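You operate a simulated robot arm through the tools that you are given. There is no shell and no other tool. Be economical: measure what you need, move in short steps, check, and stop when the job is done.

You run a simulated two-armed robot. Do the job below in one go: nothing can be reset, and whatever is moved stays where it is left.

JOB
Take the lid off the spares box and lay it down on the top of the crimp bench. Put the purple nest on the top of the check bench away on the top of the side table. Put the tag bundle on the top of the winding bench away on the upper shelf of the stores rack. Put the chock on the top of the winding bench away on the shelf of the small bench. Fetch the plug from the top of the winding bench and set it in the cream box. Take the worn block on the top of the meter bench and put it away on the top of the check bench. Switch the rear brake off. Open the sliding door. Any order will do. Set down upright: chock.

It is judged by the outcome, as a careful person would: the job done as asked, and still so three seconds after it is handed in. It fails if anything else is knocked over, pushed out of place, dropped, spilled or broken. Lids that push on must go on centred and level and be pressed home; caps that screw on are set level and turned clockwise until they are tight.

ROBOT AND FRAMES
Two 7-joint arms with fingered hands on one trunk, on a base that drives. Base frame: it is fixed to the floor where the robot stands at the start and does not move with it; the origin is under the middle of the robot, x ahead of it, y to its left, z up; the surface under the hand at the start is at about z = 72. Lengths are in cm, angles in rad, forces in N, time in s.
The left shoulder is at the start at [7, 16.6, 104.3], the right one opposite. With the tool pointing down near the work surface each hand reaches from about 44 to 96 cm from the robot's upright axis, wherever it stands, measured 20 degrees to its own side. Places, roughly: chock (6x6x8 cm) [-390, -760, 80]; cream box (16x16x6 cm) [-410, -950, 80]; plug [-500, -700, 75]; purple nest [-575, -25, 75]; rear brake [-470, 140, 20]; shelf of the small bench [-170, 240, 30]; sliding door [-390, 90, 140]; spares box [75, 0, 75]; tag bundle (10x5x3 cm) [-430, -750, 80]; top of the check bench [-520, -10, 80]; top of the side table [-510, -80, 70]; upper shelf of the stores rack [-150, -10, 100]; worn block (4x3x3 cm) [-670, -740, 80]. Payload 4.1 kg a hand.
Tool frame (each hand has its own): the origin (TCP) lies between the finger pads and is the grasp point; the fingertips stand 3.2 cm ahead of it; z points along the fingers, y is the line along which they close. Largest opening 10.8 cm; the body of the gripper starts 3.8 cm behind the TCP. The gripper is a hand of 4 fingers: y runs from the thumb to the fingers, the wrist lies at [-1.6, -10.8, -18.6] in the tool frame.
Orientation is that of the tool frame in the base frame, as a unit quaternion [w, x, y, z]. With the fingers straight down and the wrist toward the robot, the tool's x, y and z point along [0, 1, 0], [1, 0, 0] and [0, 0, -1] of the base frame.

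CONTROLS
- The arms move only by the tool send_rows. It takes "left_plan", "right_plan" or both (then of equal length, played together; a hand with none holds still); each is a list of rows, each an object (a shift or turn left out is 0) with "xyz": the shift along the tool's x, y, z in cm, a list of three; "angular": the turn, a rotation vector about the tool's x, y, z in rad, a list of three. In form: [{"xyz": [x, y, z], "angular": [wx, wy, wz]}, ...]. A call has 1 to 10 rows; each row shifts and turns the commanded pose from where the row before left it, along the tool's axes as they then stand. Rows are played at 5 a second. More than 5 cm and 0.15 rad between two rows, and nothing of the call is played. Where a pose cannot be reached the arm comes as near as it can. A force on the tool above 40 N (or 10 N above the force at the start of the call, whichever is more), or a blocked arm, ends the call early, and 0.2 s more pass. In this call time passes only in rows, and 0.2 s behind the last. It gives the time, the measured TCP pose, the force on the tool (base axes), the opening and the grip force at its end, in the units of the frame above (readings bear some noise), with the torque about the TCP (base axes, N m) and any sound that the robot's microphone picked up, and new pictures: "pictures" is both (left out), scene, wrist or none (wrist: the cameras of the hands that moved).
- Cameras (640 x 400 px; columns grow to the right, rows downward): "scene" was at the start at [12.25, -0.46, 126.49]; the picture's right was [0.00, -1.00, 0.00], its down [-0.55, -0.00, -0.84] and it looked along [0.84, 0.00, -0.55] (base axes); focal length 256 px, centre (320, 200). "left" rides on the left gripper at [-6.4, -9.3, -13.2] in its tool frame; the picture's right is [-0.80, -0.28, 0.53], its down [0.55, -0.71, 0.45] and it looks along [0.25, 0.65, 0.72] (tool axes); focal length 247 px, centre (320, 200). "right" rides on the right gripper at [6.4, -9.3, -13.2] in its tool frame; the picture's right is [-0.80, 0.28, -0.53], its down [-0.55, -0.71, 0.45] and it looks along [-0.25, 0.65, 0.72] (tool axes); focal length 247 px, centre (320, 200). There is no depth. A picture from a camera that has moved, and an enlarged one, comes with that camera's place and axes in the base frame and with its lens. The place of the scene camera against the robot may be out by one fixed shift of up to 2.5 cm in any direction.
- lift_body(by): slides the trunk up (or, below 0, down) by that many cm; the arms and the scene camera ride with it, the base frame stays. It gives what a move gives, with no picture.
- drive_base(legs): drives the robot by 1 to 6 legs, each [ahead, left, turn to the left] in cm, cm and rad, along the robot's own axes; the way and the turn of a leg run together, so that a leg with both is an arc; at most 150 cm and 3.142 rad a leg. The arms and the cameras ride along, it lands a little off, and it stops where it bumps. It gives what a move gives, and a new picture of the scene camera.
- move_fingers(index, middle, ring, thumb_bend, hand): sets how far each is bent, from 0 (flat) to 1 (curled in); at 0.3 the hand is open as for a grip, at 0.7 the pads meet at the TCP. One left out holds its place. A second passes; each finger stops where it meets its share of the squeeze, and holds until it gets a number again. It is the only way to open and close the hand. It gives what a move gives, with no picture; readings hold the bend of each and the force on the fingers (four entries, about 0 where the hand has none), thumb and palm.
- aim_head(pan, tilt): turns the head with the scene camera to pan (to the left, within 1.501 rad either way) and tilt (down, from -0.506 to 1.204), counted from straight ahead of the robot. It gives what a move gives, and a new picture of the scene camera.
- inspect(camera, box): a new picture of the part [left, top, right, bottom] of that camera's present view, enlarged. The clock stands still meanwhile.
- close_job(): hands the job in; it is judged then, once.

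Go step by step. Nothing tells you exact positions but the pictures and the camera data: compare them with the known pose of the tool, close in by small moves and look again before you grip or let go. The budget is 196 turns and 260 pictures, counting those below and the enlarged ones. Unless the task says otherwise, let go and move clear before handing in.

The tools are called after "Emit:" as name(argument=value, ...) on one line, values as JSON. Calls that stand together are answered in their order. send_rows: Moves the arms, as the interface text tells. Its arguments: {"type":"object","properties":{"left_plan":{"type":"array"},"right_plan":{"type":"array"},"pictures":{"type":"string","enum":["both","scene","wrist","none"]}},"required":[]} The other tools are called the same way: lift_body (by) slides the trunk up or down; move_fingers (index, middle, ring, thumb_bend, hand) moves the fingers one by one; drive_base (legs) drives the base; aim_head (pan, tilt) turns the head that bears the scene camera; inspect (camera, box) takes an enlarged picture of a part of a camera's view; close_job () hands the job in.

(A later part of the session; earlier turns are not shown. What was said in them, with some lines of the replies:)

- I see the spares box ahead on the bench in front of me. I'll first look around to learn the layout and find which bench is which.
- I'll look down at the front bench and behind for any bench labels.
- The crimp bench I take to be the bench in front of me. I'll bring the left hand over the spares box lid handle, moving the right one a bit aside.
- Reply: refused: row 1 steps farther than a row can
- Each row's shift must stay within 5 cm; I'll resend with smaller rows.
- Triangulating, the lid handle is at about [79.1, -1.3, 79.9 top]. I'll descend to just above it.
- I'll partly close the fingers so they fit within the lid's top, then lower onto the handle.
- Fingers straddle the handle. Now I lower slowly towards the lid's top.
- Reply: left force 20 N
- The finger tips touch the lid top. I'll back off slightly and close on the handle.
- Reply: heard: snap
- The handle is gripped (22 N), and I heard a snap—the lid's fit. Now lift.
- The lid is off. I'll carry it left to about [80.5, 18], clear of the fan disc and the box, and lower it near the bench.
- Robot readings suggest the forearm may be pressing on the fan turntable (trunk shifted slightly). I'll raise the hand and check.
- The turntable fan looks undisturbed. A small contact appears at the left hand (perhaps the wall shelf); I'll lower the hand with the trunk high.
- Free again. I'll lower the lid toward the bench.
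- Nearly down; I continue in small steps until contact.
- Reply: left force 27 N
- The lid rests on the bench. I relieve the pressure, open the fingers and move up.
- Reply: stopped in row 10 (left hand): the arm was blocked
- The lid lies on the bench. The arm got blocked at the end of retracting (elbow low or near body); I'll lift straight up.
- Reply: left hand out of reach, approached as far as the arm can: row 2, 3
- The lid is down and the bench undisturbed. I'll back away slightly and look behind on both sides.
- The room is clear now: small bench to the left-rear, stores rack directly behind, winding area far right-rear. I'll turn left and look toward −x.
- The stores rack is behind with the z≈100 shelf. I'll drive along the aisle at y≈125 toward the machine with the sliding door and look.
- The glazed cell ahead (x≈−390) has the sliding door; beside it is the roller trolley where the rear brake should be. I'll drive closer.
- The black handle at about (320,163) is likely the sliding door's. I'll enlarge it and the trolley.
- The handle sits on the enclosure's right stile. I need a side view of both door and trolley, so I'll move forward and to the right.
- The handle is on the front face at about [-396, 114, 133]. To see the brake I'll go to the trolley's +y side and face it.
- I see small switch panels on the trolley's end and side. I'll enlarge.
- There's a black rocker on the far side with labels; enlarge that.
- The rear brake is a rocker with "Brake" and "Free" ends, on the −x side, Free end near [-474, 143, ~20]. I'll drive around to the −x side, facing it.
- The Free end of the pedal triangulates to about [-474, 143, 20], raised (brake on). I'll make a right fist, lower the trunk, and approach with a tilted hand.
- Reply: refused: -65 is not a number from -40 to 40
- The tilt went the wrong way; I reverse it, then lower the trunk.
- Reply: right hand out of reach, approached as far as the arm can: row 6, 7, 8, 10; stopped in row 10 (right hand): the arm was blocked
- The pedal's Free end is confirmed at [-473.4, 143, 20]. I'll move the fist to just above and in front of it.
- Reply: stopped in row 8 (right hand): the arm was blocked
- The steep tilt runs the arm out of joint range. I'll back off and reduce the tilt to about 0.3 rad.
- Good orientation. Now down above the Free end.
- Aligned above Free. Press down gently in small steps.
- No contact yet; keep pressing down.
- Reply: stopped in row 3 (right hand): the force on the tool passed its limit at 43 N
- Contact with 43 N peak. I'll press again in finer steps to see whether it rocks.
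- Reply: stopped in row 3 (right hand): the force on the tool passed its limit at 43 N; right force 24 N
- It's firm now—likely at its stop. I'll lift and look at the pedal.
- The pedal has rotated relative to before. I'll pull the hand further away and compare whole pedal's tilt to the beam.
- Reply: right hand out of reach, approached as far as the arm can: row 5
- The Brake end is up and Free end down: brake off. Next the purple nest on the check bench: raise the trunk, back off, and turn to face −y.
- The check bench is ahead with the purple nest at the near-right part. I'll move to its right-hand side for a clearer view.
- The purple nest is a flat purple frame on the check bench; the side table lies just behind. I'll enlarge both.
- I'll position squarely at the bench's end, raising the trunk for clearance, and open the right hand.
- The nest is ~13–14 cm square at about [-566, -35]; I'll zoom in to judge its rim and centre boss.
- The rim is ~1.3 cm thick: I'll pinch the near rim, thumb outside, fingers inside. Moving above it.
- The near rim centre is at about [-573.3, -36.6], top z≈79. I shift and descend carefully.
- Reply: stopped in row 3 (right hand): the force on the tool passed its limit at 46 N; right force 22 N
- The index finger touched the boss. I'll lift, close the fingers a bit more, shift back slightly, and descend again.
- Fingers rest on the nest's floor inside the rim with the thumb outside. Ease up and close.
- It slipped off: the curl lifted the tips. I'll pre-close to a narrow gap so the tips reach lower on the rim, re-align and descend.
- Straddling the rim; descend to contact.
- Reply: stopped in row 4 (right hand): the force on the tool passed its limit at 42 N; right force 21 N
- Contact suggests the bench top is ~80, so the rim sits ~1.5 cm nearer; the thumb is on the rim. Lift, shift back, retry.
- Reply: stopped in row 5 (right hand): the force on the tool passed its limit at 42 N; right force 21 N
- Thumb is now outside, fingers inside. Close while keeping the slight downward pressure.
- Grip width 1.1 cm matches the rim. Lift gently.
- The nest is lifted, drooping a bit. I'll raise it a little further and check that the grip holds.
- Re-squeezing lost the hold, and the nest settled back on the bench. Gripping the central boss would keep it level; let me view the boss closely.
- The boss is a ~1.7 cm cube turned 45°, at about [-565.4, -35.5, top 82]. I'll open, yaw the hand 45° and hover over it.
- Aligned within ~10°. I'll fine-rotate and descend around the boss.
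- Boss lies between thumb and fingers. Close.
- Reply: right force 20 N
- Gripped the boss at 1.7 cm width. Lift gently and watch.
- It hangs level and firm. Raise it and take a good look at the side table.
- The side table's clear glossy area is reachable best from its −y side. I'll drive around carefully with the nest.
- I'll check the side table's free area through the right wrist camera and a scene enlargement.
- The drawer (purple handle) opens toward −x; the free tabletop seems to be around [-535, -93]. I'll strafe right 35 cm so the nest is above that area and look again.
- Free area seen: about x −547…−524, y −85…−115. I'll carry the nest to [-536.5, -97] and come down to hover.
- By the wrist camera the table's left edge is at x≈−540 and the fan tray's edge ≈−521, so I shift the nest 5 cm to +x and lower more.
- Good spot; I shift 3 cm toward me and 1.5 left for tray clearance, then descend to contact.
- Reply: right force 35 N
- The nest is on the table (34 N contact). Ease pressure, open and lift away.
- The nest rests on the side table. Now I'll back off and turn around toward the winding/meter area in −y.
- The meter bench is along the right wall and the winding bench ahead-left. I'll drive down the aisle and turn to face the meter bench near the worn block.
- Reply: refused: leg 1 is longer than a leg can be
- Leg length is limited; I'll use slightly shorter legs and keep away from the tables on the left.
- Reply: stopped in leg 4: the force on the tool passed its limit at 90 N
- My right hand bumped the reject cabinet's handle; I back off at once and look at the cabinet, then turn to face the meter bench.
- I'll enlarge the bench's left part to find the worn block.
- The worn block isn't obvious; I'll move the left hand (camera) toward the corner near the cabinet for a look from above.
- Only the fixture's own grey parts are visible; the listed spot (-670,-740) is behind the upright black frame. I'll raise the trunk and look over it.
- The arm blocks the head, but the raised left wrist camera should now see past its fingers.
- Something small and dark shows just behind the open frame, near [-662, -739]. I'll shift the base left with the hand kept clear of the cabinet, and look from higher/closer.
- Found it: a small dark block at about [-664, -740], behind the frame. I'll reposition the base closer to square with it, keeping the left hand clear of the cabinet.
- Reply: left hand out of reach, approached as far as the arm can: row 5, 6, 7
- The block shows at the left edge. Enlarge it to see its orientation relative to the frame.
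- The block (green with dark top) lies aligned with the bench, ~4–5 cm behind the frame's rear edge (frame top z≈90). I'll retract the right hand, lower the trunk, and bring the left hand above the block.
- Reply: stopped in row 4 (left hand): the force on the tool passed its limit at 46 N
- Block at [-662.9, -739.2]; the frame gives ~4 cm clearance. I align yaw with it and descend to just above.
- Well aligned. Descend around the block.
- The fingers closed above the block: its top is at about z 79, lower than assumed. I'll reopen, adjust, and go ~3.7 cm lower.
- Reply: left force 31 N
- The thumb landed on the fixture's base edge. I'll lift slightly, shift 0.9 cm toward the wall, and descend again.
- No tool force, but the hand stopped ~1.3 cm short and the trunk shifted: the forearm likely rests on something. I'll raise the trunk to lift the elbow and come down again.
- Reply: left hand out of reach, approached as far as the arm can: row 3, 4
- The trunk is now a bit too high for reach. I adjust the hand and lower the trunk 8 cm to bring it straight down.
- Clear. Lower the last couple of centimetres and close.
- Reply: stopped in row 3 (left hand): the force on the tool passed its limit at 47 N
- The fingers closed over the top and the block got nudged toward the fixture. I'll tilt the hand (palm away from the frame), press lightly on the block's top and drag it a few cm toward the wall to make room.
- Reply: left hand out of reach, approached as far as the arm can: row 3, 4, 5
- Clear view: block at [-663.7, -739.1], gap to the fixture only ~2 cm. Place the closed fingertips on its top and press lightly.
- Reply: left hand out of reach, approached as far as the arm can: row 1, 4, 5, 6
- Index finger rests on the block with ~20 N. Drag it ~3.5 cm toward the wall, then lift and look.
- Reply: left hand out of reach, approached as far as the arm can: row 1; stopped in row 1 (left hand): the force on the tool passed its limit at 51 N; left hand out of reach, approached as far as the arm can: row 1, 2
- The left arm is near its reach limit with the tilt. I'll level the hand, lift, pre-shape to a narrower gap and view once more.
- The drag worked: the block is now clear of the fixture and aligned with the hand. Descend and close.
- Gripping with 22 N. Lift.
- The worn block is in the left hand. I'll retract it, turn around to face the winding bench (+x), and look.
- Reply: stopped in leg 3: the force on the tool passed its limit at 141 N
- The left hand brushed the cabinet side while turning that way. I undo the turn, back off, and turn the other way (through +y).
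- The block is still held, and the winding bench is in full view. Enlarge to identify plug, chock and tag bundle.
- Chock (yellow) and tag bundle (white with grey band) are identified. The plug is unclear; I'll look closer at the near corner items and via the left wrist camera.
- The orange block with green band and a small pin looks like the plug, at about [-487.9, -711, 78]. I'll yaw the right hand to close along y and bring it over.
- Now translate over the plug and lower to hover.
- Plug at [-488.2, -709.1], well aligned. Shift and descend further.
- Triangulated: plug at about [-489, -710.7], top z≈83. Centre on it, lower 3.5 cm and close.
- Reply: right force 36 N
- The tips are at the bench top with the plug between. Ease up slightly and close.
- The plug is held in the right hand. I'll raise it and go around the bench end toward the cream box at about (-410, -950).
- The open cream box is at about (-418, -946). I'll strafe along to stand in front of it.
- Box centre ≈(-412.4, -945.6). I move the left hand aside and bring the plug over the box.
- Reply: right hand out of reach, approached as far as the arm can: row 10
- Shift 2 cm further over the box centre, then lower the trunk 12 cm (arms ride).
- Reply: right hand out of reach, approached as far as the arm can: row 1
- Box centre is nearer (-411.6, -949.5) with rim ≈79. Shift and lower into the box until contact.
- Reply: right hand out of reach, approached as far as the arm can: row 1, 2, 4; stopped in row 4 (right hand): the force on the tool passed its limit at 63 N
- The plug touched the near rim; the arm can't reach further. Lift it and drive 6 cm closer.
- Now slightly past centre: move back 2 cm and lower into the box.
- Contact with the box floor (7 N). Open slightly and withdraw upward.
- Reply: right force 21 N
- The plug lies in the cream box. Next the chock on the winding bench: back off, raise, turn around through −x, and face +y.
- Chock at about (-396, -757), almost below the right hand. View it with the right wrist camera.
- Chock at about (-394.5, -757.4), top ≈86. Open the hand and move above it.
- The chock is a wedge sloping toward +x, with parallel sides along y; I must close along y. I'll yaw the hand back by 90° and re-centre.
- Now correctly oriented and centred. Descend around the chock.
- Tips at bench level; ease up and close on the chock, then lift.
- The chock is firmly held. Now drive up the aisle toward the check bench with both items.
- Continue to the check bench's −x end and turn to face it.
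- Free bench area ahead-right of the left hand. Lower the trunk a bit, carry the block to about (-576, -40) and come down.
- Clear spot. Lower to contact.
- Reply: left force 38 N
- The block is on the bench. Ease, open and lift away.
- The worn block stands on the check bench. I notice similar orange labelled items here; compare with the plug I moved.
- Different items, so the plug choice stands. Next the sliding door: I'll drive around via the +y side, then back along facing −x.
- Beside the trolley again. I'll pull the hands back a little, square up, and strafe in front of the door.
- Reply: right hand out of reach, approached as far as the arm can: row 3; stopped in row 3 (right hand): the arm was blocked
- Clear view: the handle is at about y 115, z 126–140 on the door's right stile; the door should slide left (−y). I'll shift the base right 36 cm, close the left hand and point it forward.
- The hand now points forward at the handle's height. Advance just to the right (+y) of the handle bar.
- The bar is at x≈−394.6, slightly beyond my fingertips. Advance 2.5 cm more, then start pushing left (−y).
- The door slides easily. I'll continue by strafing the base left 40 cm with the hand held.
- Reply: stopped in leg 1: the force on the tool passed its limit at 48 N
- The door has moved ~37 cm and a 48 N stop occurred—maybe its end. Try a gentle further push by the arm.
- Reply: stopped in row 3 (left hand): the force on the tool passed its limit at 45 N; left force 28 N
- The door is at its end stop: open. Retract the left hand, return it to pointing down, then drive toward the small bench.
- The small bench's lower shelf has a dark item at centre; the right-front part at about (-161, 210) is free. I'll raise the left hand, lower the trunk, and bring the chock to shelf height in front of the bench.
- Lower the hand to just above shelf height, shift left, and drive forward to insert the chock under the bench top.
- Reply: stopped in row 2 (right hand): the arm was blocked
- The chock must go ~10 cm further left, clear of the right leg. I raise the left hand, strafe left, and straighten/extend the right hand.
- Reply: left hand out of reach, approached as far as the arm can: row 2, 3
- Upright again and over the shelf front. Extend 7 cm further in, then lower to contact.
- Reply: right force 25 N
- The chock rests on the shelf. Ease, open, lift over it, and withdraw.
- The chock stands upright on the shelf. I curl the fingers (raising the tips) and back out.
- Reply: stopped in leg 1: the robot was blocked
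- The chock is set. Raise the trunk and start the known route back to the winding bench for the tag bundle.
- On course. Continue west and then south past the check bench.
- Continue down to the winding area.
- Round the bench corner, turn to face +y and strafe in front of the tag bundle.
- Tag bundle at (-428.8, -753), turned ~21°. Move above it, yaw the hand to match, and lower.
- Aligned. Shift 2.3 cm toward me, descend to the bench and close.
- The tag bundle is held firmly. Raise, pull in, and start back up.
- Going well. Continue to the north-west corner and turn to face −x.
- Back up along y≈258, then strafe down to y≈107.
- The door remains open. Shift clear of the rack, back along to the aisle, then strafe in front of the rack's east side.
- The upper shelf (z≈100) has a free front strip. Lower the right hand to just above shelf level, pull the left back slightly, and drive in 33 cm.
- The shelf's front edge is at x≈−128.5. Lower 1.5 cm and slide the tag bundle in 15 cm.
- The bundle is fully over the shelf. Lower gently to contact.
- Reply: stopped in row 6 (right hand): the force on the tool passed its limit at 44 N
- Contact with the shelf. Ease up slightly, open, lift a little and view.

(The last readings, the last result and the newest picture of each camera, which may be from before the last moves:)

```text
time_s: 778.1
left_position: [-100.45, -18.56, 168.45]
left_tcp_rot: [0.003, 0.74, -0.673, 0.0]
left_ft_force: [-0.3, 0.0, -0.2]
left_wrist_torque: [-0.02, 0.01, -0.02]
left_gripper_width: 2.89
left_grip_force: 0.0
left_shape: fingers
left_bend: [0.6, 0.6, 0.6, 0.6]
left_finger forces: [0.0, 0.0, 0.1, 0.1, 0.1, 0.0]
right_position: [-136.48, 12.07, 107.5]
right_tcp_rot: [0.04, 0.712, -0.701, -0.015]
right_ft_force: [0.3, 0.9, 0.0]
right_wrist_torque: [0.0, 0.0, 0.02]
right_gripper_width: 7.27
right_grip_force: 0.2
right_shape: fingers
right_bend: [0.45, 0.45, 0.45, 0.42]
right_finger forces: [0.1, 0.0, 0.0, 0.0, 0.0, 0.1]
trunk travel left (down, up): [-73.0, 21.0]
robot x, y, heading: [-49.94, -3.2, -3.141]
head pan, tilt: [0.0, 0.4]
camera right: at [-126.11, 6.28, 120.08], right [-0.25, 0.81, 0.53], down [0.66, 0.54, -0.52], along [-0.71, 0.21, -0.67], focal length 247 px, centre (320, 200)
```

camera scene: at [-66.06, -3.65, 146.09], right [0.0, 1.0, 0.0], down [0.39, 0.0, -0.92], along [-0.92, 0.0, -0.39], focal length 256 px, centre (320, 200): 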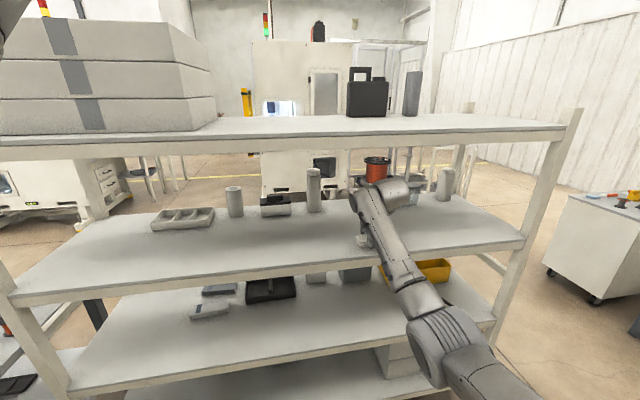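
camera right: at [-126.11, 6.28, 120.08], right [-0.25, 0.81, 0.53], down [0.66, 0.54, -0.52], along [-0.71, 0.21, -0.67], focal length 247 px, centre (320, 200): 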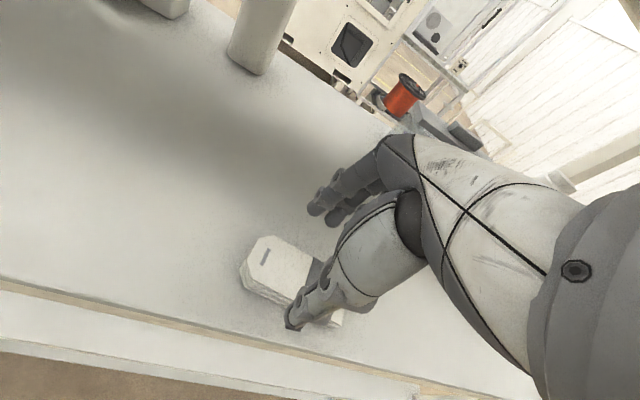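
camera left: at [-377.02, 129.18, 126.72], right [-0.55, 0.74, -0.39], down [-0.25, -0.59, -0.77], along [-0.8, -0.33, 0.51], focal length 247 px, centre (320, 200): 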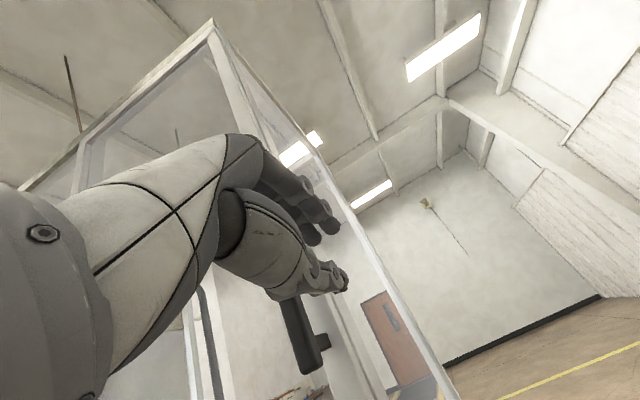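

The bundle lies flat on the shelf. Curl the fingers to clear it, then back out.

Emit:
send_rows(right_plan=[{"xyz": [0, 0, -0.7]}], pictures="none")

Emit:
move_fingers(hand="right", index=0.75, middle=0.75, ring=0.75, thumb_bend=0.7)

Emit:
drive_base(legs=[[-28, 0, 0]])

Emit:
inspect(camera="scene", box=[240, 150, 480, 300])

```text
time_s: 778.5
left_position: [-100.35, -18.47, 168.38]
left_tcp_rot: [0.004, 0.74, -0.673, 0.001]
left_ft_force: [-0.6, 0.7, -0.3]
left_wrist_torque: [0.02, -0.01, 0.02]
left_gripper_width: 2.9
left_grip_force: 0.0
left_shape: fingers
left_bend: [0.6, 0.6, 0.6, 0.6]
left_finger forces: [0.0, 0.1, 0.0, 0.0, 0.0, 0.0]
right_position: [-136.43, 12.31, 108.29]
right_tcp_rot: [0.04, 0.712, -0.701, -0.015]
right_ft_force: [-0.9, -0.3, 0.5]
right_wrist_torque: [0.01, 0.04, -0.01]
right_gripper_width: 7.25
right_grip_force: 0.1
right_shape: fingers
right_bend: [0.45, 0.45, 0.45, 0.42]
right_finger forces: [0.0, 0.0, 0.1, 0.0, 0.1, 0.0]
trunk travel left (down, up): [-73.0, 21.0]
robot x, y, heading: [-49.94, -2.93, -3.144]
head pan, tilt: [0.0, 0.4]
```

```text
time_s: 779.5
left_position: [-100.44, -18.38, 168.38]
left_tcp_rot: [0.003, 0.74, -0.673, 0.001]
left_ft_force: [0.1, 0.4, 0.6]
left_wrist_torque: [-0.05, 0.01, 0.01]
left_gripper_width: 2.93
left_grip_force: 0.0
left_shape: fingers
left_bend: [0.6, 0.6, 0.6, 0.6]
left_finger forces: [0.1, 0.0, 0.0, 0.0, 0.0, 0.1]
right_position: [-136.4, 12.18, 108.22]
right_tcp_rot: [0.04, 0.711, -0.702, -0.015]
right_ft_force: [0.7, -0.2, 0.7]
right_wrist_torque: [-0.04, -0.02, -0.02]
right_gripper_width: 0.01
right_grip_force: 0.1
right_shape: fingers
right_bend: [0.74, 0.75, 0.75, 0.68]
right_finger forces: [0.0, 0.0, 0.0, 0.0, 0.0, 0.0]
trunk travel left (down, up): [-73.0, 21.0]
robot x, y, heading: [-50.26, -3.48, -3.136]
head pan, tilt: [0.0, 0.4]
```

```text
time_s: 781.5
left_position: [-71.71, -18.51, 168.32]
left_tcp_rot: [0.003, 0.74, -0.672, 0.001]
left_ft_force: [0.4, -0.3, 0.2]
left_wrist_torque: [0.0, -0.01, 0.02]
left_gripper_width: 2.93
left_grip_force: 0.0
left_shape: fingers
left_bend: [0.6, 0.6, 0.6, 0.6]
left_finger forces: [0.0, 0.0, 0.0, 0.0, 0.0, 0.1]
right_position: [-107.69, 12.13, 107.95]
right_tcp_rot: [0.039, 0.712, -0.701, -0.014]
right_ft_force: [-0.2, -0.1, -1.1]
right_wrist_torque: [0.02, -0.05, 0.02]
right_gripper_width: 0.01
right_grip_force: 0.0
right_shape: fingers
right_bend: [0.74, 0.75, 0.75, 0.68]
right_finger forces: [0.0, 0.0, 0.0, 0.1, 0.0, 0.0]
trunk travel left (down, up): [-73.0, 21.0]
robot x, y, heading: [-21.18, -2.55, -3.142]
head pan, tilt: [0.0, 0.4]
camera scene: at [-37.28, -3.56, 146.09], right [0.0, 1.0, 0.0], down [0.39, 0.0, -0.92], along [-0.92, 0.0, -0.39], focal length 256 px, centre (320, 200)
```

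scene: 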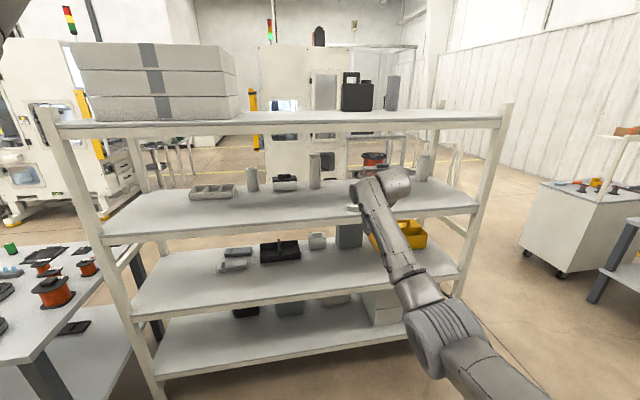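

```text
2.67 times, centred on (360, 225) of scene
camera zoom: at [-37.28, -3.56, 146.09], right [0.0, 1.0, 0.0], down [0.39, 0.0, -0.92], along [-0.92, 0.0, -0.39], focal length 682 px, centre (213, 133)
```

zoom: 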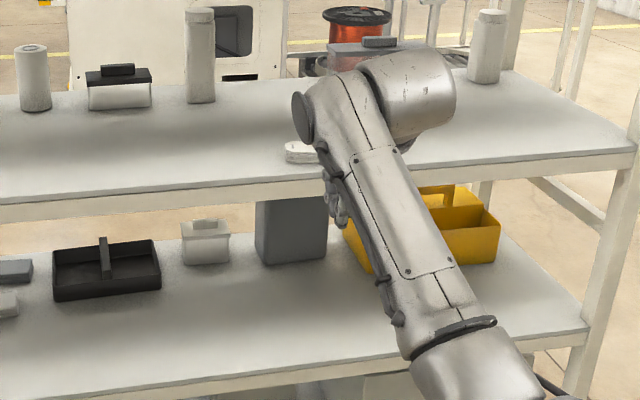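

All eight tasks appear done: the tag bundle lies on the upper shelf and the hands are clear. Handing in.

Emit:
close_job()

```text
The job is handed in.
```

I did all eight tasks and handed the job in; I could not confirm that I picked the right plug or the right crimp bench.

**Unsure:**
- **Plug:** nothing on the winding bench was labelled as one. I put the orange block with a green band and a small pin, marked "Lot 92", in the cream box. It was the nearest match to the listed spot, about 15 cm away.
- **Crimp bench:** no bench had a name on it. I took it to be the bench holding the spares box and laid the lid there.

**Contacts along the way:**
- I bumped the reject cabinet twice, once on its handle and once on its side at 141 N. In the later pictures it looked unmoved.
- Backing away from the small bench, the base was stopped once, most likely by the stores rack. The rack also looked unmoved.
- The purple nest slipped from my grip and settled a few centimetres back onto the check bench before I got a firm hold.
- I also touched the wall shelf above the meter bench, and my forearm probably rested briefly on the fan turntable.

**Confirmed in pictures:**
- The nest is on the side table.
- The rear brake pedal now has the "Free" end down.
- The sliding door was pushed until it would not move further.
- The worn block stands on the check bench.
- The chock stands on the shelf of the small bench.
- The tag bundle lies flat on the stores rack shelf at about z = 100.
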